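You operate a simulated robot arm through the tools that you are given. There is no shell and no other tool.

The job below is to be done with a simulated two-armed robot. You get a single attempt, and the scene is never put back.

JOB
Pick up the drip wax bottle marked "67" from the top of the short bench with one hand, pass it to the other hand and put it in the inside of the dark tray. Set down upright: drip wax bottle.

Only the result counts: the job must be done as asked and must still hold three seconds after the hand-in. Knocking over, shifting, dropping, spilling or breaking anything else fails it.

ROBOT AND FRAMES
Two 7-joint arms with two-finger parallel grippers on one trunk, on a base that moves. Base frame: it is fixed to the floor where the robot stands at the start and does not move with it; the origin is under the middle of the robot, x ahead of it, y to its left, z up. Units: mm, degrees, N and s.
The left shoulder is at the start at [50, 165, 1105], the right one opposite. With the tool pointing down near the work surface each hand reaches from about 100 to 680 mm from the robot's upright axis, wherever it stands, measured 20 degrees to its own side. Places, roughly: drip wax bottle [1000, 3500, 1000]; inside of the dark tray (29x21 cm) [3060, 2140, 800]. Payload 3.91 kg a hand.
The TCP of each hand is the grasp point between the finger pads, 30 mm short of the fingertips. In the tool frame z runs along the fingers and y along their closing line. Largest opening 110 mm; finger width 20, thickness 10; the body of the gripper, 48 by 112 mm, starts 55 mm behind the TCP.
Orientation is that of the tool frame in the base frame, as a unit quaternion [x, y, z, w]. With the fingers straight down and closing along the base's y, the tool's x points along the base's -x, its y along +y and its z along -z.

CONTROLS
- The arms move only by the tool send_rows. It takes "left_moves", "right_moves" or both (then of equal length, played together; a hand with none holds still); each is a list of rows, each an object (a shift or turn left out is 0, a gripper value left out holds the last) with "grip": the finger opening in m, from 0 to 0.11; "linear": the shift along the tool's x, y, z in units of 25 mm (1.0 is 25 mm), a list of three; "angular": the turn, a rotation vector about the tool's x, y, z in units of 8 degrees (1.0 is 8 degrees), a list of three. In form: [{"grip": grip, "linear": [dx, dy, dz], "angular": [rx, ry, rz]}, ...]. A call has 1 to 20 rows; each row shifts and turns the commanded pose from where the row before left it, along the tool's axes as they then stand. A call with a number of a shift or a turn outside -1 to 1 is refused whole. A row lasts 0.2 s, in which the tool goes at most 50 mm and 8.6 degrees; a call with a longer step from one row to the next is refused whole, and so is a gripper value outside its range. A pose out of reach is approached as far as the arm can. The call stops where the force on the tool passes 40 N (or 10 N more than at its start, if that is more) or the arm is blocked; 0.2 s more then pass. The fingers move at their own pace (about 45 mm/s each) and stop on an object; they squeeze with about 36 N. The grip force told is the motor's: it shows also when the fingers shut on nothing. Time passes only in rows, and 0.2 s behind the last, so rows that do not move let the fingers close. It gives the time, the measured TCP pose, the force on the tool (base axes), the opening and the grip force at its end, in the units of the frame above (readings bear some noise), with the torque about the TCP (base axes, N m) and any sound that the robot's microphone picked up, and new pictures: "pictures" is both (left out), scene, wrist or none (wrist: the cameras of the hands that moved).
- Cameras (640 x 400 px; columns grow to the right, rows downward): "scene" is now at [122.1, -17.3, 1292.7]; the picture's right is [-0.10, -1.00, 0.00], its down [-0.47, 0.05, -0.88] and it looks along [0.88, -0.09, -0.47] (base axes); focal length 232 px, centre (320, 200). "left" rides on the left gripper at [73, -17, -103] in its tool frame; the picture's right is [0.23, 0.97, 0.00], its down [-0.76, 0.18, -0.62] and it looks along [-0.61, 0.14, 0.78] (tool axes); focal length 222 px, centre (320, 200). "right" rides on the right gripper at [72, 17, -103] in its tool frame; the picture's right is [-0.23, 0.97, 0.00], its down [-0.76, -0.18, -0.62] and it looks along [-0.61, -0.14, 0.78] (tool axes); focal length 222 px, centre (320, 200). There is no depth. A picture from a camera that has moved, and an enlarged one, comes with that camera's place and axes in the base frame and with its lens. The place of the scene camera against the robot may be out by one fixed shift of up to 18 mm in any direction.
- lift_body(by): slides the trunk up (or, below 0, down) by that many mm; the arms and the scene camera ride with it, the base frame stays. It gives what a move gives, with no picture.
- steer(legs): drives the robot by 1 to 6 legs, each [ahead, left, turn to the left] in mm, mm and degrees, along the robot's own axes; the way and the turn of a leg run together, so that a leg with both is an arc; at most 1500 mm and 180 degrees a leg. The arms and the cameras ride along, it lands a little off, and it stops where it bumps. It gives what a move gives, and a new picture of the scene camera.
- head_to(pan, tilt): turns the head with the scene camera to pan (to the left, within 80 degrees either way) and tilt (down, from -29 to 69), counted from straight ahead of the robot. It gives what a move gives, and a new picture of the scene camera.
- enlarge(camera, box): a new picture of the part [left, top, right, bottom] of that camera's present view, enlarged. No time passes.
- finish_job(): hands the job in; it is judged then, once.

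Nothing tells you exact positions but the pictures and the camera data. Unless the task says otherwise, let go and move clear before handing in.

The tools are called after "Call:" as name(argument=value, ...) on one line, values as JSON. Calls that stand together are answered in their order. send_rows: Moves the arms, as the interface text tells. Its arguments: {"type":"object","properties":{"left_moves":{"type":"array"},"right_moves":{"type":"array"},"pictures":{"type":"string","enum":["both","scene","wrist","none"]}},"required":[]} The other tools are called the same way: lift_body (by) moves the trunk up or down; steer (legs) drives the base; head_to (pan, tilt) turns the head that bears the scene camera; enlarge (camera, box) takes an enlarged picture of a part of a camera's view; finish_job () hands the job in.

At the start:

```text
time_s: 0.0
left_ee_pos: [366.9, 197.1, 1137.4]
left_tcp_rot: [-0.001, 1.0, 0.0, 0.0]
left_contact_force: [-0.6, 0.6, 0.0]
left_ft_torque: [0.03, -0.01, -0.01]
left_finger_gap: 109.8
left_gripper_force: 0.1
right_ee_pos: [369.8, -190.9, 1141.2]
right_tcp_rot: [0.0, 1.0, -0.002, 0.0]
right_contact_force: [0.9, -0.1, -0.3]
right_ft_torque: [-0.03, 0.01, -0.02]
right_finger_gap: 110.2
right_gripper_force: 0.1
trunk travel left (down, up): [-325.0, 178.0]
robot x, y, heading: [-0.3, 2.2, -0.1]
head pan, tilt (commanded): [-5.5, 27.9]
```

scene: 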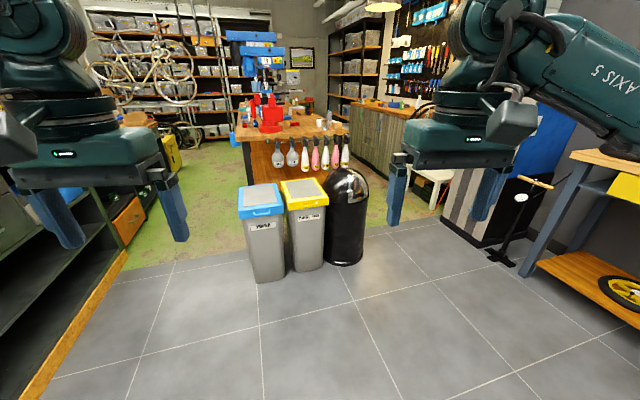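
right: 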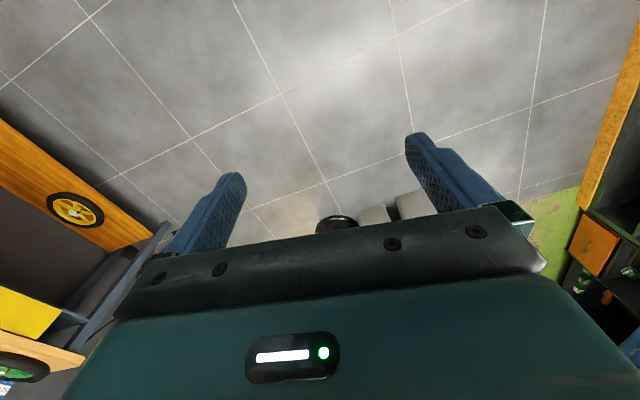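
left: 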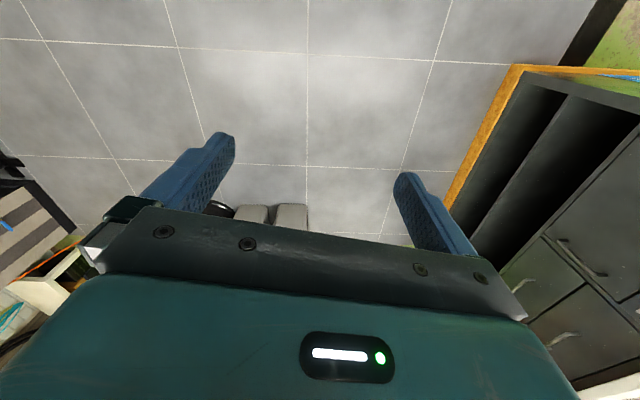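

I see a workshop with a shelf to my left, two waste bins ahead and a bench with tools behind them. The bottle should be to my left, near [1000, 3500], so I turn the head to look around first.

Call:
head_to(pan=70, tilt=15)

Call:
head_to(pan=35, tilt=15)

Call:
head_to(pan=0, tilt=15)

```text
time_s: 1.5
left_ee_pos: [366.2, 198.2, 1137.6]
left_tcp_rot: [0.0, 1.0, -0.001, 0.0]
left_contact_force: [-0.4, -0.3, 0.4]
left_ft_torque: [0.03, -0.06, -0.03]
left_finger_gap: 110.1
left_gripper_force: 0.0
right_ee_pos: [369.6, -189.2, 1141.3]
right_tcp_rot: [0.0, 1.0, 0.0, 0.0]
right_contact_force: [-0.1, 0.3, 0.2]
right_ft_torque: [0.02, -0.02, 0.04]
right_finger_gap: 109.8
right_gripper_force: 0.1
trunk travel left (down, up): [-325.0, 178.0]
robot x, y, heading: [3.4, -2.0, -0.2]
head pan, tilt (commanded): [70.0, 15.0]
camera scene: at [63.3, 79.2, 1313.5], right [0.94, -0.34, 0.0], down [-0.09, -0.24, -0.97], along [0.33, 0.91, -0.26], focal length 232 px, centre (320, 200)
```

scene: 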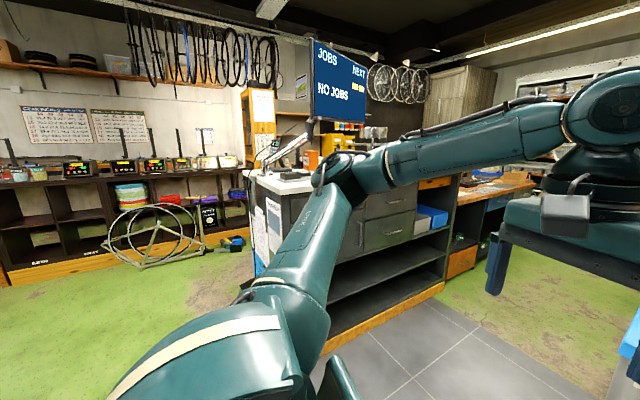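

```text
time_s: 2.5
left_ee_pos: [367.1, 198.7, 1137.0]
left_tcp_rot: [0.0, 1.0, 0.0, 0.0]
left_contact_force: [-0.9, -0.9, -0.7]
left_ft_torque: [-0.03, 0.0, 0.01]
left_finger_gap: 110.0
left_gripper_force: 0.1
right_ee_pos: [370.8, -190.4, 1141.1]
right_tcp_rot: [0.0, 1.0, 0.001, 0.0]
right_contact_force: [-0.5, -0.1, -0.1]
right_ft_torque: [-0.03, -0.02, -0.01]
right_finger_gap: 110.1
right_gripper_force: 0.1
trunk travel left (down, up): [-325.0, 178.0]
robot x, y, heading: [-3.3, -1.6, -0.1]
head pan, tilt (commanded): [35.0, 15.0]
camera scene: at [107.8, 45.1, 1313.6], right [0.57, -0.82, 0.0], down [-0.21, -0.15, -0.97], along [0.79, 0.55, -0.26], focal length 232 px, centre (320, 200)
```

scene: 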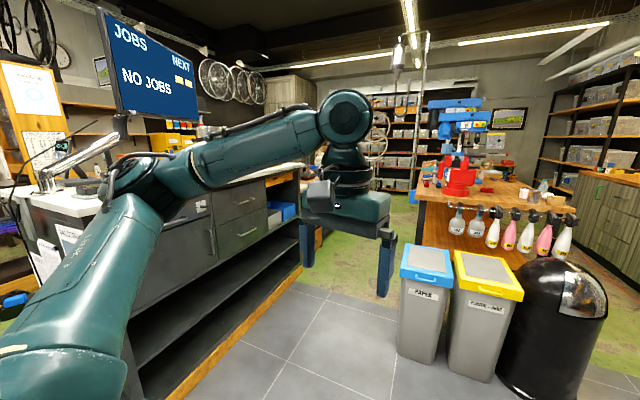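

```text
time_s: 3.5
left_ee_pos: [366.3, 197.2, 1137.7]
left_tcp_rot: [-0.001, 1.0, 0.0, 0.001]
left_contact_force: [0.9, -0.5, -0.1]
left_ft_torque: [0.02, -0.01, -0.01]
left_finger_gap: 110.0
left_gripper_force: 0.0
right_ee_pos: [371.3, -190.3, 1140.6]
right_tcp_rot: [0.0, 1.0, 0.0, 0.0]
right_contact_force: [0.4, 0.3, -1.0]
right_ft_torque: [0.01, 0.0, 0.03]
right_finger_gap: 109.9
right_gripper_force: 0.1
trunk travel left (down, up): [-325.0, 178.0]
robot x, y, heading: [-1.7, -0.2, -0.1]
head pan, tilt (commanded): [0.0, 15.0]
camera scene: at [124.7, -8.4, 1313.6], right [0.0, -1.0, 0.0], down [-0.26, 0.0, -0.97], along [0.97, 0.0, -0.26], focal length 232 px, centre (320, 200)
```

scene: 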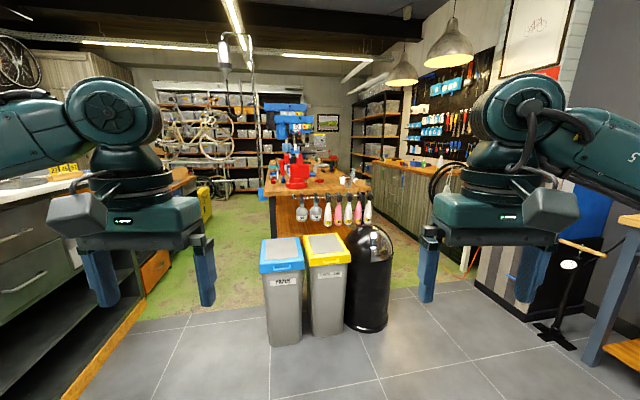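

The direction of the bottle falls behind the grey counter with the screen, and the tray is beyond it to the front-left. I'll zoom in on both areas.

Call:
head_to(pan=75, tilt=15)

Call:
enlarge(camera="scene", box=[200, 80, 440, 230])

Call:
head_to(pan=50, tilt=15)

Call:
head_to(pan=80, tilt=40)

```text
time_s: 5.0
left_ee_pos: [366.3, 196.8, 1137.3]
left_tcp_rot: [-0.001, 1.0, 0.001, 0.0]
left_contact_force: [1.7, -0.7, -0.9]
left_ft_torque: [0.02, -0.01, 0.0]
left_finger_gap: 109.9
left_gripper_force: 0.0
right_ee_pos: [370.0, -190.3, 1141.4]
right_tcp_rot: [0.001, 1.0, 0.001, 0.001]
right_contact_force: [-1.0, -0.8, 0.6]
right_ft_torque: [0.0, -0.01, 0.0]
right_finger_gap: 109.9
right_gripper_force: 0.1
trunk travel left (down, up): [-325.0, 178.0]
robot x, y, heading: [-2.3, -0.5, -0.1]
head pan, tilt (commanded): [75.0, 15.0]
camera scene: at [55.5, 81.7, 1313.6], right [0.97, -0.26, 0.0], down [-0.07, -0.25, -0.97], along [0.25, 0.93, -0.26], focal length 232 px, centre (320, 200)
```

scene: 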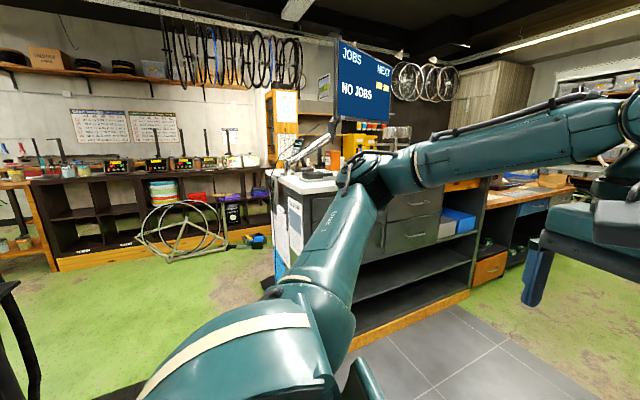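

```text
2.67 times, centred on (320, 155) of scene
camera zoom: at [55.5, 81.7, 1313.6], right [0.97, -0.26, 0.0], down [-0.07, -0.25, -0.97], along [0.25, 0.93, -0.26], focal length 620 px, centre (320, 320)
```

zoom: 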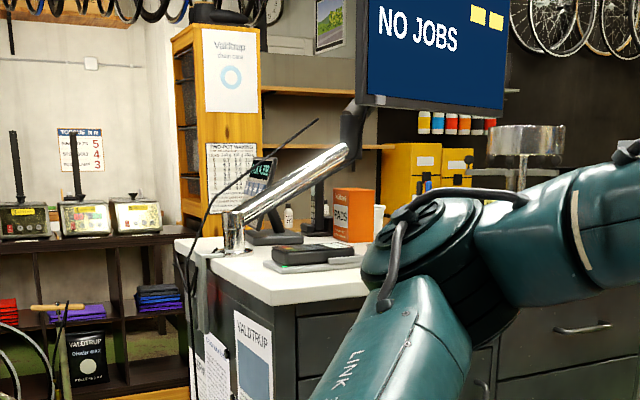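

```text
time_s: 5.9
left_ee_pos: [366.1, 198.4, 1138.1]
left_tcp_rot: [-0.001, 1.0, 0.0, 0.001]
left_contact_force: [-0.1, 0.6, -0.2]
left_ft_torque: [0.01, -0.01, -0.02]
left_finger_gap: 109.9
left_gripper_force: 0.0
right_ee_pos: [370.8, -191.1, 1140.5]
right_tcp_rot: [0.0, 1.0, 0.0, 0.0]
right_contact_force: [0.1, -0.5, 0.3]
right_ft_torque: [0.03, 0.02, -0.02]
right_finger_gap: 109.9
right_gripper_force: 0.0
trunk travel left (down, up): [-325.0, 178.0]
robot x, y, heading: [-0.4, 0.6, 0.0]
head pan, tilt (commanded): [50.0, 15.0]
camera scene: at [91.3, 63.1, 1313.6], right [0.77, -0.64, 0.0], down [-0.17, -0.2, -0.97], along [0.62, 0.74, -0.26], focal length 232 px, centre (320, 200)
```

scene: 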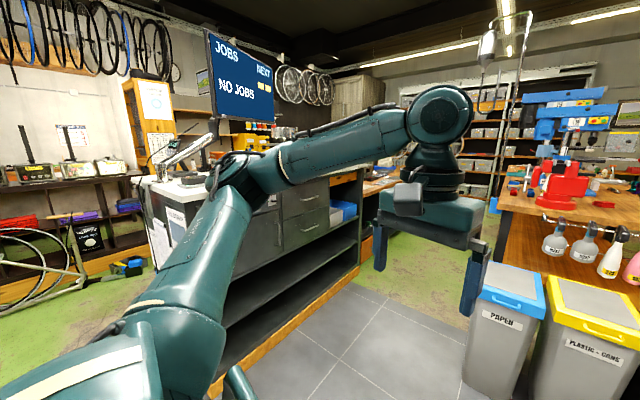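

```text
time_s: 6.8
left_ee_pos: [366.8, 198.6, 1137.8]
left_tcp_rot: [-0.001, 1.0, 0.0, 0.001]
left_contact_force: [0.1, 0.8, 1.3]
left_ft_torque: [-0.02, 0.0, -0.01]
left_finger_gap: 110.0
left_gripper_force: 0.0
right_ee_pos: [370.7, -191.7, 1141.1]
right_tcp_rot: [0.0, 1.0, 0.0, 0.0]
right_contact_force: [0.3, 0.3, 0.1]
right_ft_torque: [0.0, -0.01, 0.0]
right_finger_gap: 109.9
right_gripper_force: 0.0
trunk travel left (down, up): [-325.0, 178.0]
robot x, y, heading: [-3.1, 1.0, 0.1]
head pan, tilt (commanded): [80.0, 40.0]
camera scene: at [46.1, 75.2, 1274.1], right [0.98, -0.17, 0.0], down [-0.11, -0.63, -0.77], along [0.13, 0.75, -0.64], focal length 232 px, centre (320, 200)
```

scene: 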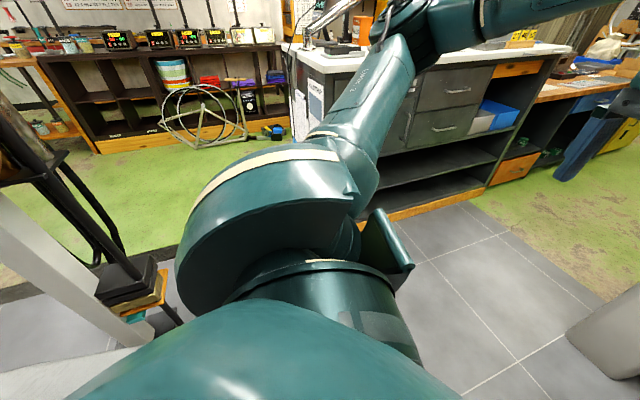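

The bottle seems to be behind the white-topped counter, beside the wooden cabinet. I turn left on the spot to see the passage on the left side of the counter.

Call:
steer(legs=[[0, 0, 90]])

Call:
head_to(pan=0, tilt=30)

Call:
head_to(pan=50, tilt=30)

```text
time_s: 11.1
left_ee_pos: [-214.3, 356.9, 1137.7]
left_tcp_rot: [0.724, -0.69, 0.0, 0.001]
left_contact_force: [-0.5, 0.1, -0.1]
left_ft_torque: [-0.01, -0.01, 0.0]
left_finger_gap: 110.0
left_gripper_force: 0.1
right_ee_pos: [174.5, 379.1, 1140.7]
right_tcp_rot: [0.723, -0.691, 0.0, 0.0]
right_contact_force: [-0.4, -0.5, 0.7]
right_ft_torque: [0.0, 0.0, 0.01]
right_finger_gap: 110.6
right_gripper_force: 0.1
trunk travel left (down, up): [-325.0, 178.0]
robot x, y, heading: [-1.1, 2.5, 92.9]
head pan, tilt (commanded): [80.0, 40.0]
camera scene: at [-83.7, 31.7, 1274.0], right [0.13, 0.99, 0.0], down [0.64, -0.08, -0.77], along [-0.76, 0.1, -0.64], focal length 232 px, centre (320, 200)
```

scene: 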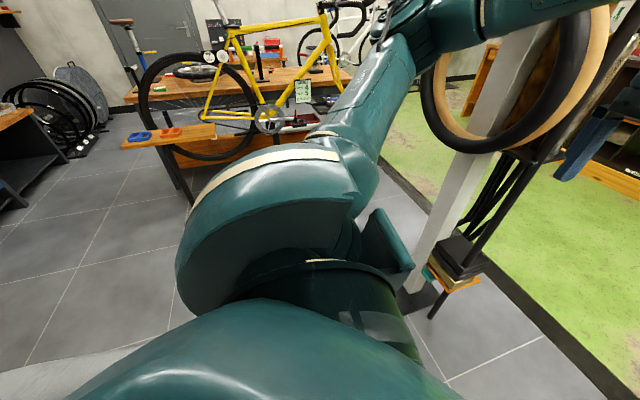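

```text
time_s: 12.7
left_ee_pos: [-212.6, 357.3, 1136.9]
left_tcp_rot: [0.724, -0.69, 0.0, 0.0]
left_contact_force: [1.0, 0.1, -0.2]
left_ft_torque: [-0.02, 0.0, 0.01]
left_finger_gap: 109.8
left_gripper_force: 0.1
right_ee_pos: [173.3, 379.0, 1140.2]
right_tcp_rot: [0.723, -0.691, 0.0, -0.001]
right_contact_force: [-0.3, 0.3, 0.6]
right_ft_torque: [0.03, 0.0, 0.0]
right_finger_gap: 110.2
right_gripper_force: 0.0
trunk travel left (down, up): [-325.0, 178.0]
robot x, y, heading: [-0.6, 0.8, 92.7]
head pan, tilt (commanded): [0.0, 30.0]
camera scene: at [-3.5, 111.1, 1289.3], right [1.0, 0.05, 0.0], down [0.02, -0.5, -0.87], along [-0.04, 0.87, -0.5], focal length 232 px, centre (320, 200)
```

scene: 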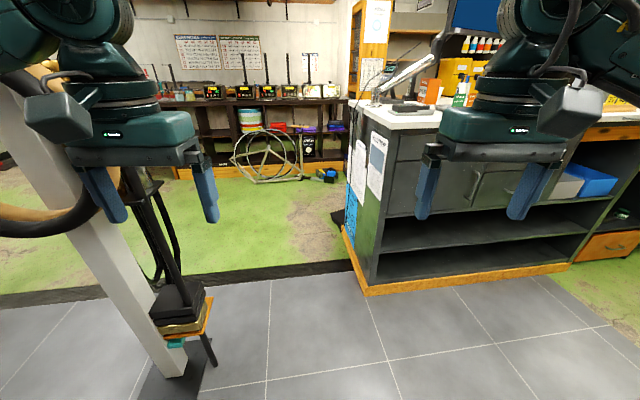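

```text
time_s: 13.8
left_ee_pos: [-213.3, 357.6, 1137.4]
left_tcp_rot: [0.724, -0.69, 0.0, 0.0]
left_contact_force: [1.0, 0.4, 0.2]
left_ft_torque: [-0.01, 0.01, 0.0]
left_finger_gap: 110.0
left_gripper_force: 0.0
right_ee_pos: [173.8, 378.3, 1140.1]
right_tcp_rot: [0.723, -0.691, 0.0, 0.0]
right_contact_force: [-0.4, -1.1, -0.1]
right_ft_torque: [-0.02, -0.01, -0.02]
right_finger_gap: 109.9
right_gripper_force: 0.1
trunk travel left (down, up): [-325.0, 178.0]
robot x, y, heading: [-2.9, 0.5, 92.4]
head pan, tilt (commanded): [50.0, 30.0]
camera scene: at [-71.1, 75.8, 1289.4], right [0.61, 0.79, 0.0], down [0.4, -0.3, -0.87], along [-0.69, 0.53, -0.5], focal length 232 px, centre (320, 200)
```

scene: 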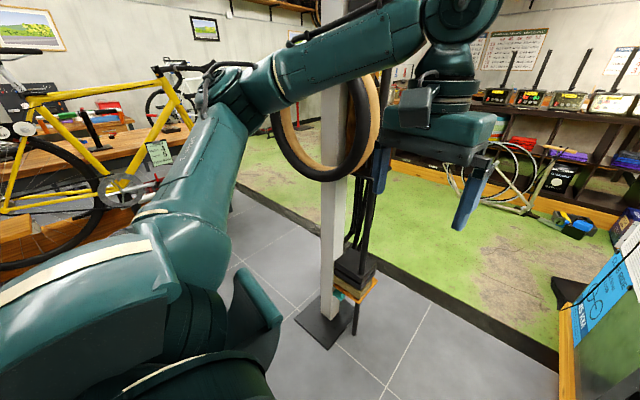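

The passage on the left runs between a post stand (with tyres) and the counter's left end; it is about 0.9 m wide. I'll look more closely at both before driving.

Call:
head_to(pan=25, tilt=15)

Call:
head_to(pan=-15, tilt=10)

Call:
enlarge(camera="scene", box=[160, 60, 480, 260])

Call:
head_to(pan=-60, tilt=15)

```text
time_s: 14.7
left_ee_pos: [-213.8, 358.9, 1138.0]
left_tcp_rot: [0.724, -0.69, 0.001, 0.0]
left_contact_force: [0.8, -0.5, 0.8]
left_ft_torque: [0.02, -0.01, 0.03]
left_finger_gap: 109.8
left_gripper_force: 0.1
right_ee_pos: [173.9, 378.5, 1141.1]
right_tcp_rot: [0.723, -0.69, 0.0, 0.0]
right_contact_force: [-0.7, 1.0, 0.3]
right_ft_torque: [0.0, 0.0, -0.02]
right_finger_gap: 109.8
right_gripper_force: 0.0
trunk travel left (down, up): [-325.0, 178.0]
robot x, y, heading: [-1.2, 1.3, 92.4]
head pan, tilt (commanded): [25.0, 15.0]
camera scene: at [-42.6, 103.5, 1313.5], right [0.89, 0.46, 0.0], down [0.12, -0.23, -0.97], along [-0.45, 0.86, -0.26], focal length 232 px, centre (320, 200)
```

scene: 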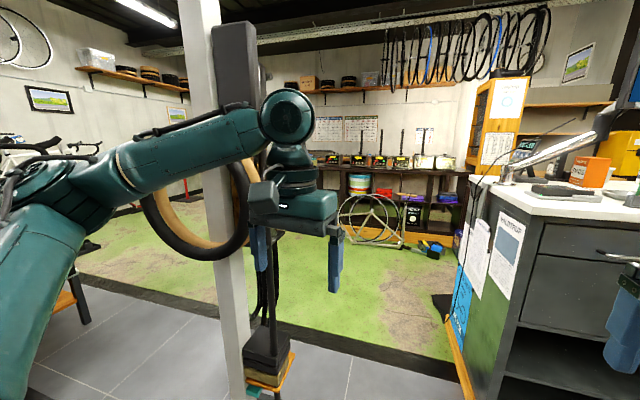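

```text
time_s: 15.8
left_ee_pos: [-213.8, 357.8, 1137.8]
left_tcp_rot: [0.724, -0.69, 0.0, 0.0]
left_contact_force: [0.5, -0.2, 0.4]
left_ft_torque: [0.0, -0.01, -0.01]
left_finger_gap: 109.7
left_gripper_force: 0.0
right_ee_pos: [174.1, 378.9, 1140.1]
right_tcp_rot: [0.724, -0.69, 0.0, 0.001]
right_contact_force: [-0.2, 0.1, 0.6]
right_ft_torque: [0.01, 0.02, -0.01]
right_finger_gap: 109.9
right_gripper_force: 0.0
trunk travel left (down, up): [-325.0, 178.0]
robot x, y, heading: [-1.6, 1.3, 92.7]
head pan, tilt (commanded): [-15.0, 10.0]
camera scene: at [20.6, 111.6, 1321.7], right [0.98, -0.21, 0.0], down [-0.04, -0.17, -0.98], along [0.21, 0.96, -0.17], focal length 232 px, centre (320, 200)
```

scene: 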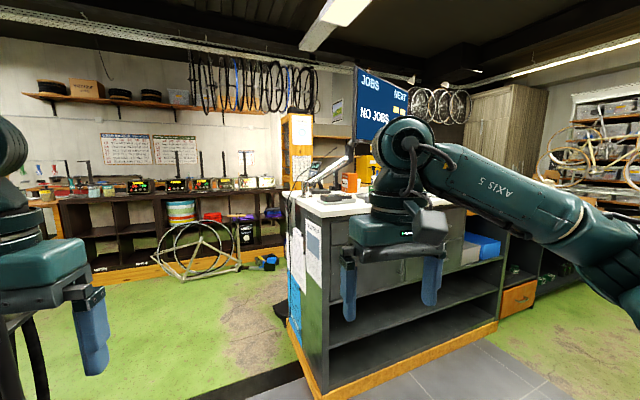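

```text
2.00 times, centred on (320, 160) of scene
camera zoom: at [20.6, 111.6, 1321.7], right [0.98, -0.21, 0.0], down [-0.04, -0.17, -0.98], along [0.21, 0.96, -0.17], focal length 465 px, centre (320, 280)
```

zoom: 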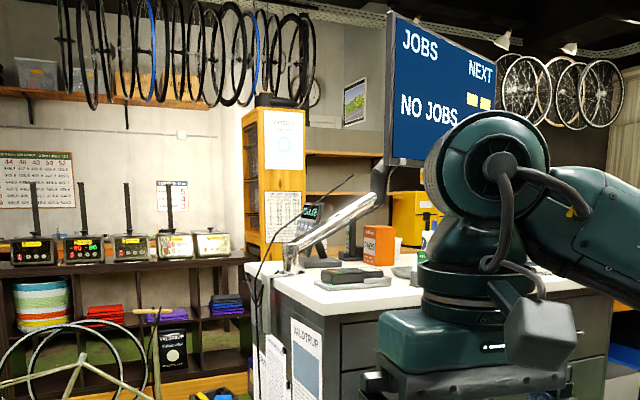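

```text
time_s: 16.9
left_ee_pos: [-214.5, 357.9, 1137.7]
left_tcp_rot: [0.723, -0.691, 0.0, 0.0]
left_contact_force: [0.1, 0.7, -0.4]
left_ft_torque: [0.0, 0.0, -0.03]
left_finger_gap: 109.9
left_gripper_force: 0.2
right_ee_pos: [173.9, 378.0, 1139.8]
right_tcp_rot: [0.723, -0.691, 0.0, -0.001]
right_contact_force: [0.3, 0.4, 0.5]
right_ft_torque: [-0.01, 0.05, -0.01]
right_finger_gap: 110.1
right_gripper_force: 0.2
trunk travel left (down, up): [-325.0, 178.0]
robot x, y, heading: [-1.1, 0.8, 92.6]
head pan, tilt (commanded): [-60.0, 15.0]
camera scene: at [79.3, 71.1, 1313.6], right [0.54, -0.84, 0.0], down [-0.22, -0.14, -0.97], along [0.81, 0.52, -0.26], focal length 232 px, centre (320, 200)
```

scene: 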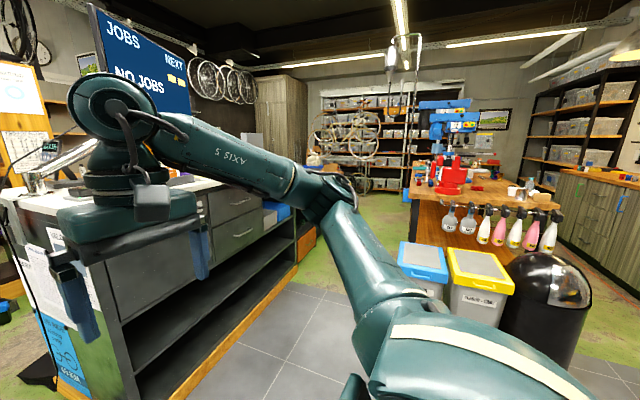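

The gap is about 0.9 m between the pillar with tyres on the left and the counter corner on the right. My elbows stick out wide, so I'll go through sideways, facing roughly the counter corner, with the trunk raised so the hands stay clear of the counter top.

Call:
lift_body(by=120)

Call:
steer(legs=[[0, 0, -62.6], [300, 0, 0]])

Call:
head_to(pan=80, tilt=35)

Call:
head_to(pan=30, tilt=35)

```text
time_s: 18.4
left_ee_pos: [-214.4, 357.9, 1257.3]
left_tcp_rot: [0.724, -0.69, 0.0, 0.0]
left_contact_force: [-0.2, 0.0, 1.0]
left_ft_torque: [-0.01, -0.02, 0.0]
left_finger_gap: 110.2
left_gripper_force: 0.0
right_ee_pos: [173.6, 378.1, 1261.0]
right_tcp_rot: [0.723, -0.691, 0.001, 0.0]
right_contact_force: [-0.1, 0.4, -0.1]
right_ft_torque: [0.01, 0.02, 0.0]
right_finger_gap: 109.7
right_gripper_force: 0.0
trunk travel left (down, up): [-445.0, 58.0]
robot x, y, heading: [0.5, 0.6, 92.9]
head pan, tilt (commanded): [-60.0, 15.0]
```

```text
time_s: 23.3
left_ee_pos: [485.9, 493.3, 1257.3]
left_tcp_rot: [-0.25, 0.968, 0.001, 0.0]
left_contact_force: [0.3, -0.2, 0.4]
left_ft_torque: [0.0, 0.01, 0.05]
left_finger_gap: 109.9
left_gripper_force: 0.1
right_ee_pos: [676.7, 156.8, 1260.3]
right_tcp_rot: [-0.249, 0.968, 0.0, -0.001]
right_contact_force: [0.5, 0.2, 0.5]
right_ft_torque: [0.02, 0.01, 0.01]
right_finger_gap: 110.2
right_gripper_force: 0.1
trunk travel left (down, up): [-445.0, 58.0]
robot x, y, heading: [260.8, 141.2, 29.2]
head pan, tilt (commanded): [-60.0, 15.0]
camera scene: at [368.3, 101.1, 1433.5], right [-0.52, -0.86, 0.0], down [-0.22, 0.13, -0.97], along [0.83, -0.5, -0.26], focal length 232 px, centre (320, 200)
```

scene: 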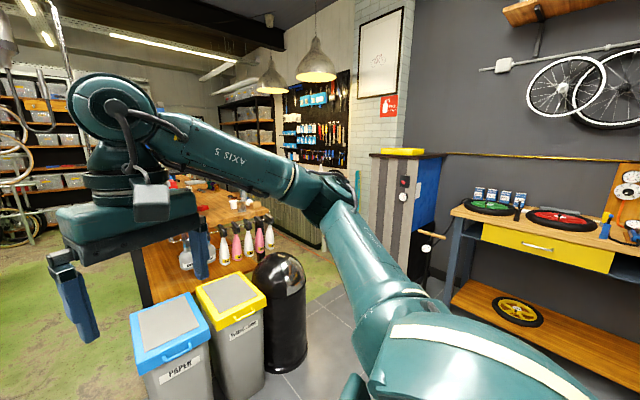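

```text
time_s: 25.5
left_ee_pos: [486.2, 493.3, 1258.7]
left_tcp_rot: [-0.25, 0.968, 0.0, 0.0]
left_contact_force: [0.4, 0.0, -0.6]
left_ft_torque: [-0.03, -0.01, 0.01]
left_finger_gap: 109.7
left_gripper_force: 0.0
right_ee_pos: [676.7, 156.1, 1260.5]
right_tcp_rot: [-0.25, 0.968, 0.0, 0.0]
right_contact_force: [-0.7, -0.2, 0.8]
right_ft_torque: [0.01, 0.02, -0.01]
right_finger_gap: 110.0
right_gripper_force: 0.1
trunk travel left (down, up): [-445.0, 58.0]
robot x, y, heading: [261.2, 145.0, 28.8]
head pan, tilt (commanded): [80.0, 35.0]
camera scene: at [259.2, 232.4, 1401.6], right [0.95, 0.32, 0.0], down [0.19, -0.54, -0.82], along [-0.27, 0.78, -0.57], focal length 232 px, centre (320, 200)
```

scene: 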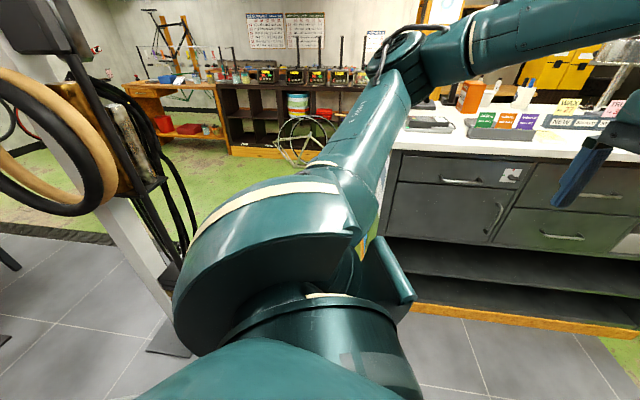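

```text
time_s: 26.7
left_ee_pos: [486.0, 493.8, 1258.7]
left_tcp_rot: [-0.251, 0.968, 0.001, 0.0]
left_contact_force: [-0.1, 0.9, -0.3]
left_ft_torque: [0.01, 0.01, 0.01]
left_finger_gap: 109.8
left_gripper_force: 0.0
right_ee_pos: [676.7, 156.2, 1261.0]
right_tcp_rot: [-0.25, 0.968, -0.002, 0.0]
right_contact_force: [0.4, 0.4, -0.4]
right_ft_torque: [0.0, -0.01, -0.04]
right_finger_gap: 110.1
right_gripper_force: 0.1
trunk travel left (down, up): [-445.0, 58.0]
robot x, y, heading: [258.2, 148.8, 28.7]
head pan, tilt (commanded): [30.0, 35.0]
camera scene: at [333.1, 224.5, 1401.6], right [0.86, -0.52, 0.0], down [-0.3, -0.49, -0.82], along [0.42, 0.7, -0.57], focal length 232 px, centre (320, 200)
```

scene: 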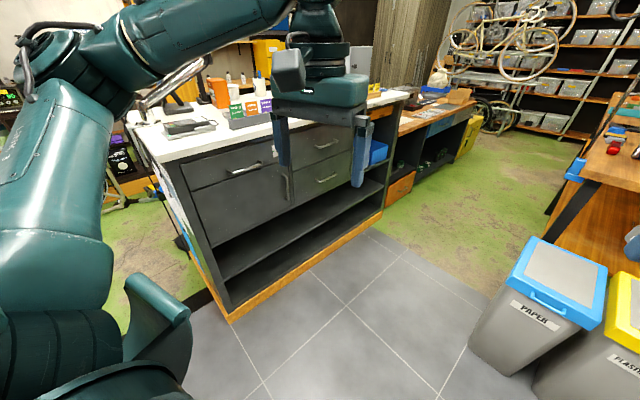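

I'm at about (258, 149) facing 29°, lined up with the gap: about 0.45 m of clearance to the tyres behind and to the counter corner in front. I crab left through it.

Call:
steer(legs=[[0, 820, 0]])

Call:
head_to(pan=10, tilt=30)

```text
time_s: 34.1
left_ee_pos: [84.5, 1194.4, 1258.0]
left_tcp_rot: [-0.26, 0.966, 0.0, 0.0]
left_contact_force: [-0.1, -0.2, -0.9]
left_ft_torque: [0.02, 0.02, 0.0]
left_finger_gap: 110.2
left_gripper_force: 0.2
right_ee_pos: [282.3, 861.3, 1259.8]
right_tcp_rot: [-0.26, 0.966, 0.0, 0.0]
right_contact_force: [-0.9, -0.2, 0.1]
right_ft_torque: [0.0, 0.0, 0.02]
right_finger_gap: 110.1
right_gripper_force: 0.1
trunk travel left (down, up): [-445.0, 58.0]
robot x, y, heading: [-135.4, 842.8, 30.2]
head pan, tilt (commanded): [30.0, 35.0]
camera scene: at [-63.2, 923.0, 1401.6], right [0.87, -0.5, 0.0], down [-0.29, -0.5, -0.82], along [0.41, 0.71, -0.57], focal length 232 px, centre (320, 200)
```

scene: 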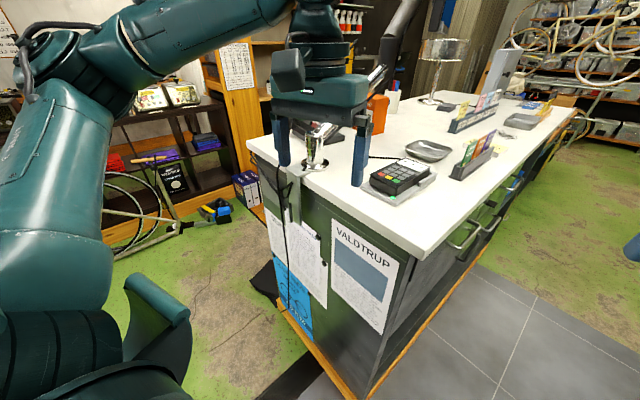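

```text
time_s: 34.9
left_ee_pos: [84.0, 1195.2, 1256.7]
left_tcp_rot: [-0.26, 0.966, -0.001, 0.0]
left_contact_force: [0.1, -0.1, 0.1]
left_ft_torque: [-0.03, -0.01, 0.0]
left_finger_gap: 109.9
left_gripper_force: 0.1
right_ee_pos: [281.1, 861.4, 1261.0]
right_tcp_rot: [-0.259, 0.966, 0.0, 0.0]
right_contact_force: [1.1, 0.0, 0.8]
right_ft_torque: [0.02, -0.01, 0.0]
right_finger_gap: 110.1
right_gripper_force: 0.1
trunk travel left (down, up): [-445.0, 58.0]
robot x, y, heading: [-134.5, 840.4, 30.2]
head pan, tilt (commanded): [10.0, 30.0]
camera scene: at [-37.9, 904.9, 1409.3], right [0.64, -0.76, 0.0], down [-0.38, -0.32, -0.87], along [0.66, 0.56, -0.5], focal length 232 px, centre (320, 200)
```

scene: 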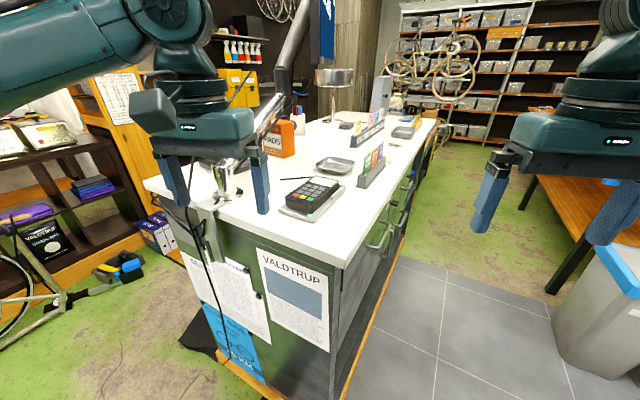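

I'm in the gap at (-135, 842) with clearance on both sides. I continue crabbing left past the counter, then look toward the back bench.

Call:
steer(legs=[[0, 700, 0]])

Call:
head_to(pan=15, tilt=25)

```text
time_s: 41.4
left_ee_pos: [-266.9, 1795.3, 1256.7]
left_tcp_rot: [-0.264, 0.965, 0.0, 0.0]
left_contact_force: [0.7, -1.4, 0.1]
left_ft_torque: [0.0, -0.02, 0.0]
left_finger_gap: 109.9
left_gripper_force: 0.1
right_ee_pos: [-68.1, 1461.8, 1261.3]
right_tcp_rot: [-0.263, 0.965, -0.001, 0.0]
right_contact_force: [-0.2, 0.3, 1.0]
right_ft_torque: [-0.01, 0.0, 0.06]
right_finger_gap: 110.4
right_gripper_force: 0.1
trunk travel left (down, up): [-445.0, 58.0]
robot x, y, heading: [-484.9, 1441.4, 30.5]
head pan, tilt (commanded): [10.0, 30.0]
camera scene: at [-387.7, 1503.4, 1409.3], right [0.65, -0.76, 0.0], down [-0.38, -0.32, -0.87], along [0.66, 0.56, -0.5], focal length 232 px, centre (320, 200)
```

scene: 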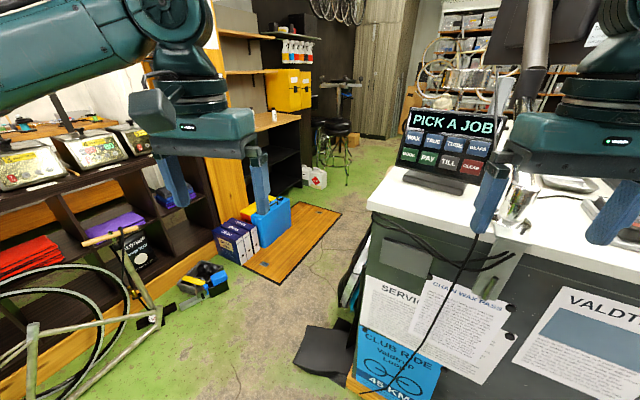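

```text
time_s: 42.1
left_ee_pos: [-267.4, 1795.3, 1258.3]
left_tcp_rot: [-0.264, 0.965, 0.0, 0.0]
left_contact_force: [-0.4, 0.1, 0.4]
left_ft_torque: [0.05, -0.04, 0.03]
left_finger_gap: 109.8
left_gripper_force: 0.2
right_ee_pos: [-67.9, 1462.5, 1260.0]
right_tcp_rot: [-0.263, 0.965, 0.001, 0.001]
right_contact_force: [-0.3, -0.1, 0.2]
right_ft_torque: [-0.02, 0.0, 0.0]
right_finger_gap: 110.0
right_gripper_force: 0.0
trunk travel left (down, up): [-445.0, 58.0]
robot x, y, heading: [-482.2, 1438.5, 30.6]
head pan, tilt (commanded): [15.0, 25.0]
camera scene: at [-391.8, 1510.3, 1417.3], right [0.71, -0.7, 0.0], down [-0.3, -0.3, -0.91], along [0.64, 0.65, -0.42], focal length 232 px, centre (320, 200)
```

scene: 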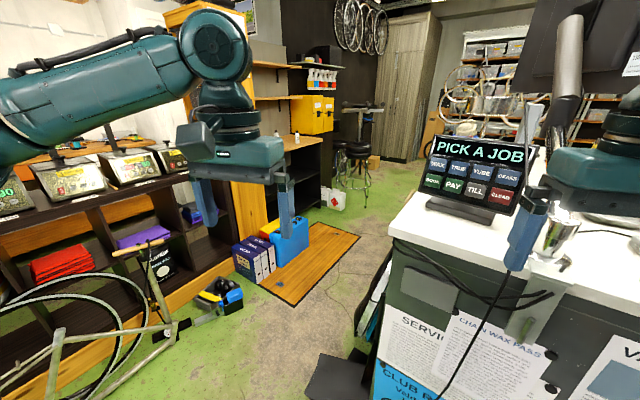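

The aisle behind the counter is open, and I see small bottles on the short black bench with a wooden top near the yellow boxes. I zoom in there.

Call:
enlarge(camera="scene", box=[240, 60, 400, 220])

Call:
enlarge(camera="scene", box=[255, 110, 345, 166])

```text
2.50 times, centred on (320, 140) of scene
camera zoom: at [-391.8, 1510.3, 1417.3], right [0.71, -0.7, 0.0], down [-0.3, -0.3, -0.91], along [0.64, 0.65, -0.42], focal length 581 px, centre (320, 350)
```

zoom: 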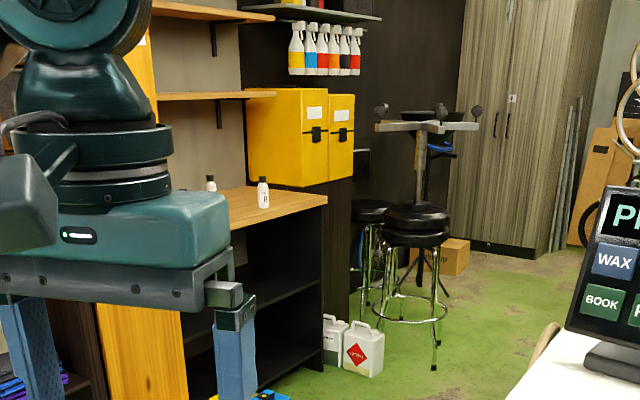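

```text
7.11 times, centred on (300, 138) of scene
camera zoom: at [-391.8, 1510.3, 1417.3], right [0.71, -0.7, 0.0], down [-0.3, -0.3, -0.91], along [0.64, 0.65, -0.42], focal length 1652 px, centre (462, 641)
```

zoom: 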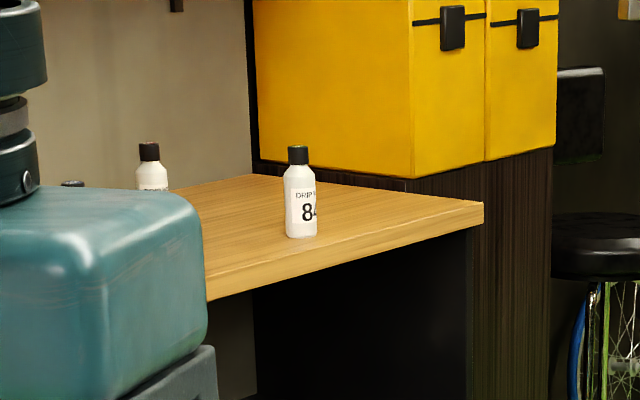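

Three drip wax bottles are on the short bench; the nearest visible one is "84", so the "67" is one of the others. I drive around the counter's back corner into the aisle and turn to face the bench.

Call:
steer(legs=[[535, 740, 0], [0, 0, 71]])

Call:
head_to(pan=-45, tilt=30)

Call:
head_to(pan=-75, tilt=35)

```text
time_s: 52.1
left_ee_pos: [-646.6, 2668.3, 1258.5]
left_tcp_rot: [0.782, -0.624, 0.001, 0.0]
left_contact_force: [0.4, 0.6, 0.7]
left_ft_torque: [0.01, -0.04, -0.01]
left_finger_gap: 110.0
left_gripper_force: 0.1
right_ee_pos: [-269.1, 2758.2, 1260.1]
right_tcp_rot: [0.781, -0.624, 0.0, 0.0]
right_contact_force: [0.3, 0.6, 1.2]
right_ft_torque: [0.0, 0.0, 0.0]
right_finger_gap: 110.0
right_gripper_force: 0.2
trunk travel left (down, up): [-445.0, 58.0]
robot x, y, heading: [-372.0, 2352.7, 102.9]
head pan, tilt (commanded): [15.0, 25.0]
camera scene: at [-420.0, 2456.4, 1417.3], right [0.88, 0.47, 0.0], down [0.2, -0.37, -0.91], along [-0.42, 0.8, -0.42], focal length 232 px, centre (320, 200)
```

scene: 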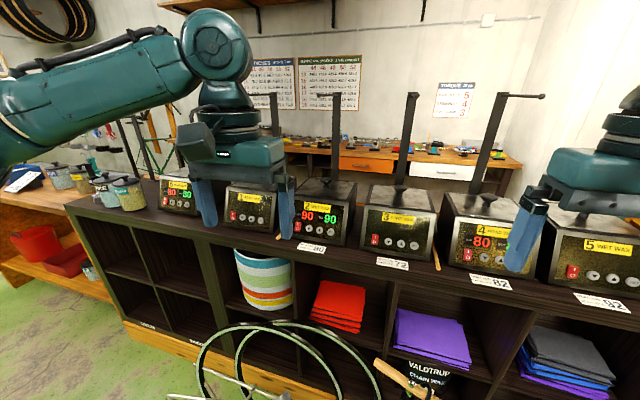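

```text
time_s: 53.4
left_ee_pos: [-647.3, 2668.2, 1257.2]
left_tcp_rot: [0.782, -0.624, -0.002, 0.0]
left_contact_force: [-0.4, 0.2, 0.0]
left_ft_torque: [0.0, 0.0, 0.0]
left_finger_gap: 109.6
left_gripper_force: 0.2
right_ee_pos: [-268.6, 2757.9, 1260.8]
right_tcp_rot: [0.782, -0.624, 0.0, 0.0]
right_contact_force: [0.0, -0.6, -0.1]
right_ft_torque: [-0.01, 0.0, -0.04]
right_finger_gap: 110.2
right_gripper_force: 0.1
trunk travel left (down, up): [-445.0, 58.0]
robot x, y, heading: [-371.1, 2354.4, 103.1]
head pan, tilt (commanded): [-45.0, 30.0]
camera scene: at [-328.8, 2451.4, 1409.4], right [0.85, -0.53, 0.0], down [-0.27, -0.42, -0.87], along [0.46, 0.73, -0.5], focal length 232 px, centre (320, 200)
```

scene: 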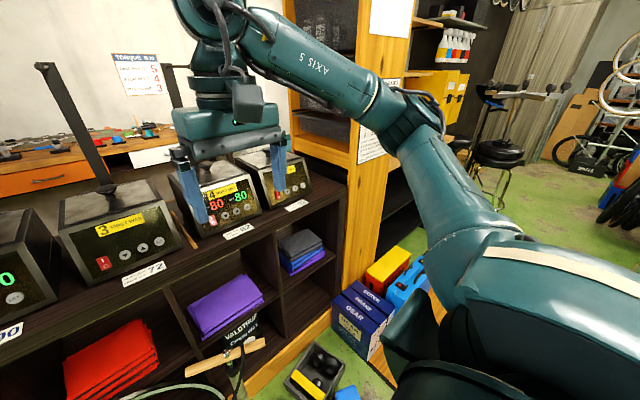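

```text
time_s: 54.4
left_ee_pos: [-646.4, 2668.7, 1258.5]
left_tcp_rot: [0.781, -0.625, 0.0, 0.0]
left_contact_force: [0.3, 0.2, 0.5]
left_ft_torque: [-0.03, 0.01, -0.02]
left_finger_gap: 110.1
left_gripper_force: 0.1
right_ee_pos: [-267.3, 2758.8, 1261.1]
right_tcp_rot: [0.782, -0.624, 0.001, 0.0]
right_contact_force: [-0.2, -0.7, -0.3]
right_ft_torque: [0.03, -0.02, 0.01]
right_finger_gap: 110.0
right_gripper_force: 0.1
trunk travel left (down, up): [-445.0, 58.0]
robot x, y, heading: [-371.1, 2357.7, 102.9]
head pan, tilt (commanded): [-75.0, 35.0]
camera scene: at [-299.1, 2416.0, 1401.6], right [0.47, -0.88, 0.0], down [-0.51, -0.27, -0.82], along [0.72, 0.38, -0.57], focal length 232 px, centre (320, 200)
```

scene: 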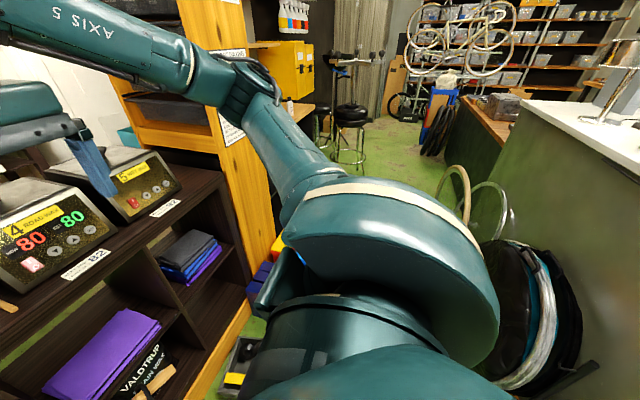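

I'm close to the wax-warmer shelf, with the bench further right. I'll look down to judge my base size and the floor items before crabbing right.

Call:
head_to(pan=0, tilt=69)

Call:
head_to(pan=-50, tilt=65)

Call:
head_to(pan=-80, tilt=20)

```text
time_s: 55.8
left_ee_pos: [-647.3, 2668.6, 1257.1]
left_tcp_rot: [0.781, -0.624, -0.002, 0.0]
left_contact_force: [1.3, 0.3, 0.1]
left_ft_torque: [0.02, 0.02, 0.02]
left_finger_gap: 109.9
left_gripper_force: 0.1
right_ee_pos: [-267.9, 2758.9, 1260.4]
right_tcp_rot: [0.782, -0.623, -0.001, 0.0]
right_contact_force: [0.2, -0.4, 0.5]
right_ft_torque: [-0.01, -0.03, -0.03]
right_finger_gap: 109.8
right_gripper_force: 0.1
trunk travel left (down, up): [-445.0, 58.0]
robot x, y, heading: [-372.2, 2354.3, 103.0]
head pan, tilt (commanded): [0.0, 68.8]
camera scene: at [-389.3, 2429.4, 1357.9], right [0.98, 0.22, 0.0], down [0.21, -0.91, -0.36], along [-0.08, 0.35, -0.93], focal length 232 px, centre (320, 200)
```

scene: 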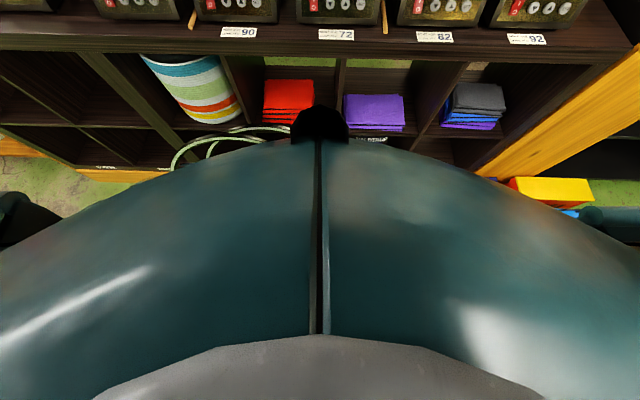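

```text
time_s: 57.0
left_ee_pos: [-645.7, 2669.0, 1257.8]
left_tcp_rot: [0.782, -0.624, -0.001, 0.0]
left_contact_force: [0.7, 0.5, 0.5]
left_ft_torque: [0.0, -0.02, 0.02]
left_finger_gap: 109.9
left_gripper_force: 0.0
right_ee_pos: [-267.4, 2758.4, 1261.3]
right_tcp_rot: [0.782, -0.624, 0.0, 0.0]
right_contact_force: [0.9, 1.0, -0.1]
right_ft_torque: [0.0, 0.02, -0.01]
right_finger_gap: 110.0
right_gripper_force: 0.0
trunk travel left (down, up): [-445.0, 58.0]
robot x, y, heading: [-372.8, 2351.3, 102.5]
head pan, tilt (commanded): [-50.0, 65.0]
camera scene: at [-340.3, 2423.2, 1361.7], right [0.8, -0.6, 0.0], down [-0.55, -0.72, -0.42], along [0.26, 0.34, -0.91], focal length 232 px, centre (320, 200)
```

scene: 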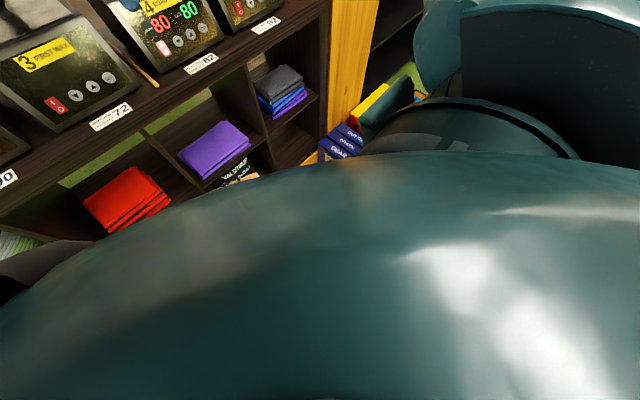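

```text
time_s: 58.1
left_ee_pos: [-646.7, 2668.7, 1258.6]
left_tcp_rot: [0.782, -0.624, -0.001, 0.0]
left_contact_force: [0.0, 0.2, -0.4]
left_ft_torque: [-0.02, 0.0, -0.01]
left_finger_gap: 110.0
left_gripper_force: 0.1
right_ee_pos: [-267.3, 2757.4, 1261.0]
right_tcp_rot: [0.781, -0.624, -0.001, 0.0]
right_contact_force: [-0.3, 0.0, -1.4]
right_ft_torque: [0.0, -0.01, -0.02]
right_finger_gap: 110.0
right_gripper_force: 0.0
trunk travel left (down, up): [-445.0, 58.0]
robot x, y, heading: [-371.1, 2357.6, 102.9]
head pan, tilt (commanded): [-80.0, 20.0]
camera scene: at [-291.1, 2411.0, 1425.3], right [0.39, -0.92, 0.0], down [-0.32, -0.13, -0.94], along [0.87, 0.36, -0.34], focal length 232 px, centre (320, 200)
```

scene: 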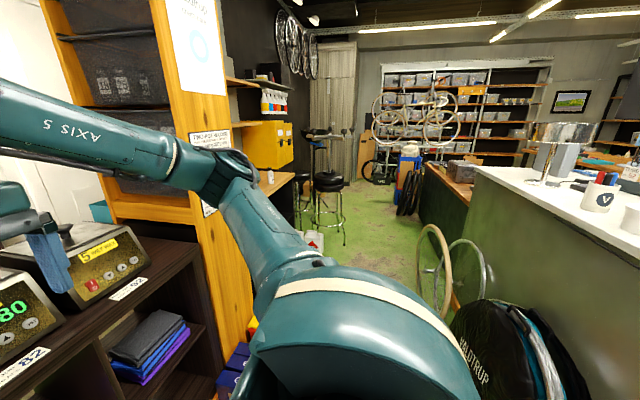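

The aisle ahead is open: a bag leans on the counter's back near (950, 2050), boxes and a jug stand before the wooden cabinet near (350–600, 2900). I crab right between them to about (600, 2450).

Call:
steer(legs=[[-130, -500, 0]])

Call:
head_to(pan=-60, tilt=35)

Call:
head_to(pan=-30, tilt=40)

```text
time_s: 62.5
left_ee_pos: [-170.7, 2716.5, 1257.9]
left_tcp_rot: [0.779, -0.627, -0.001, -0.001]
left_contact_force: [-0.1, 0.2, -0.7]
left_ft_torque: [0.01, 0.01, -0.01]
left_finger_gap: 110.0
left_gripper_force: 0.0
right_ee_pos: [207.9, 2802.3, 1261.6]
right_tcp_rot: [0.779, -0.627, -0.001, 0.0]
right_contact_force: [0.1, 1.1, -0.1]
right_ft_torque: [-0.03, -0.02, 0.0]
right_finger_gap: 109.7
right_gripper_force: 0.1
trunk travel left (down, up): [-445.0, 58.0]
robot x, y, heading: [103.7, 2403.6, 102.1]
head pan, tilt (commanded): [-80.0, 20.0]
stopped in leg 1: the robot was blocked; the commanded pose is now the measured one
camera scene: at [182.2, 2455.6, 1425.3], right [0.38, -0.93, 0.0], down [-0.32, -0.13, -0.94], along [0.87, 0.35, -0.34], focal length 232 px, centre (320, 200)
```

scene: 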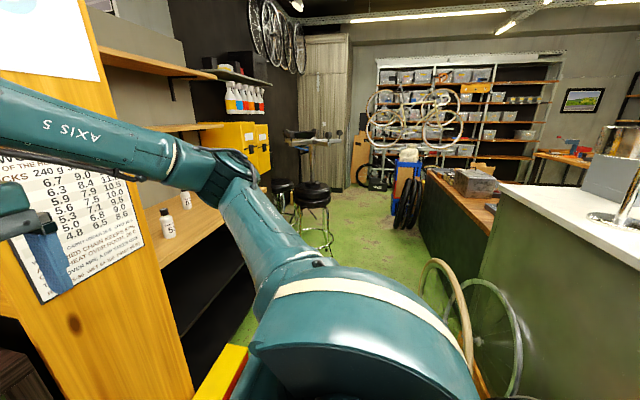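

```text
time_s: 63.4
left_ee_pos: [-172.1, 2716.7, 1258.1]
left_tcp_rot: [0.778, -0.628, -0.001, -0.001]
left_contact_force: [-0.6, -0.2, 0.0]
left_ft_torque: [0.01, 0.0, -0.02]
left_finger_gap: 110.0
left_gripper_force: 0.2
right_ee_pos: [208.6, 2801.5, 1261.9]
right_tcp_rot: [0.778, -0.628, 0.0, 0.001]
right_contact_force: [0.0, -0.1, -0.7]
right_ft_torque: [-0.02, -0.02, 0.01]
right_finger_gap: 109.7
right_gripper_force: 0.0
trunk travel left (down, up): [-445.0, 58.0]
robot x, y, heading: [99.5, 2400.6, 102.2]
head pan, tilt (commanded): [-60.0, 35.0]
camera scene: at [160.4, 2479.3, 1401.6], right [0.67, -0.74, 0.0], down [-0.43, -0.38, -0.82], along [0.61, 0.55, -0.57], focal length 232 px, centre (320, 200)
```

scene: 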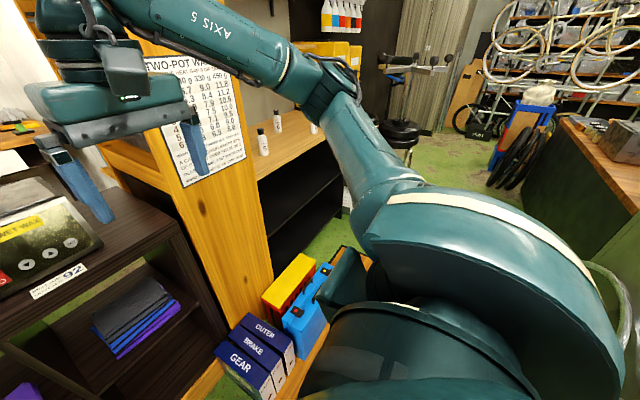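

```text
time_s: 64.3
left_ee_pos: [-171.5, 2717.0, 1257.6]
left_tcp_rot: [0.779, -0.627, -0.001, -0.001]
left_contact_force: [-0.1, 0.8, -1.0]
left_ft_torque: [-0.02, -0.03, -0.02]
left_finger_gap: 110.2
left_gripper_force: 0.1
right_ee_pos: [207.8, 2801.6, 1261.1]
right_tcp_rot: [0.778, -0.628, 0.001, 0.0]
right_contact_force: [-0.5, 0.1, 0.2]
right_ft_torque: [-0.02, -0.01, 0.0]
right_finger_gap: 109.9
right_gripper_force: 0.0
trunk travel left (down, up): [-445.0, 58.0]
robot x, y, heading: [97.0, 2399.6, 102.3]
head pan, tilt (commanded): [-30.0, 40.0]
camera scene: at [121.1, 2501.1, 1394.0], right [0.95, -0.31, 0.0], down [-0.2, -0.61, -0.77], along [0.24, 0.73, -0.64], focal length 232 px, centre (320, 200)
```

scene: 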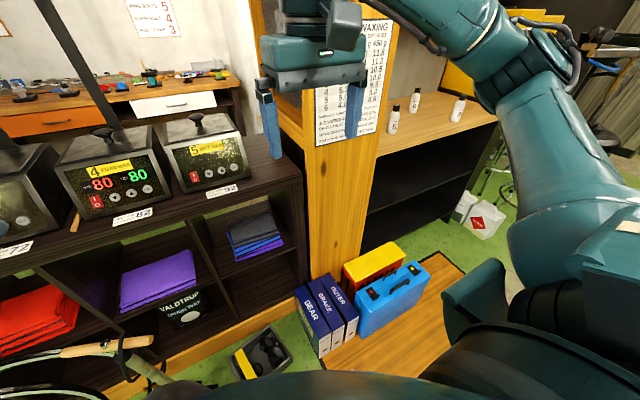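

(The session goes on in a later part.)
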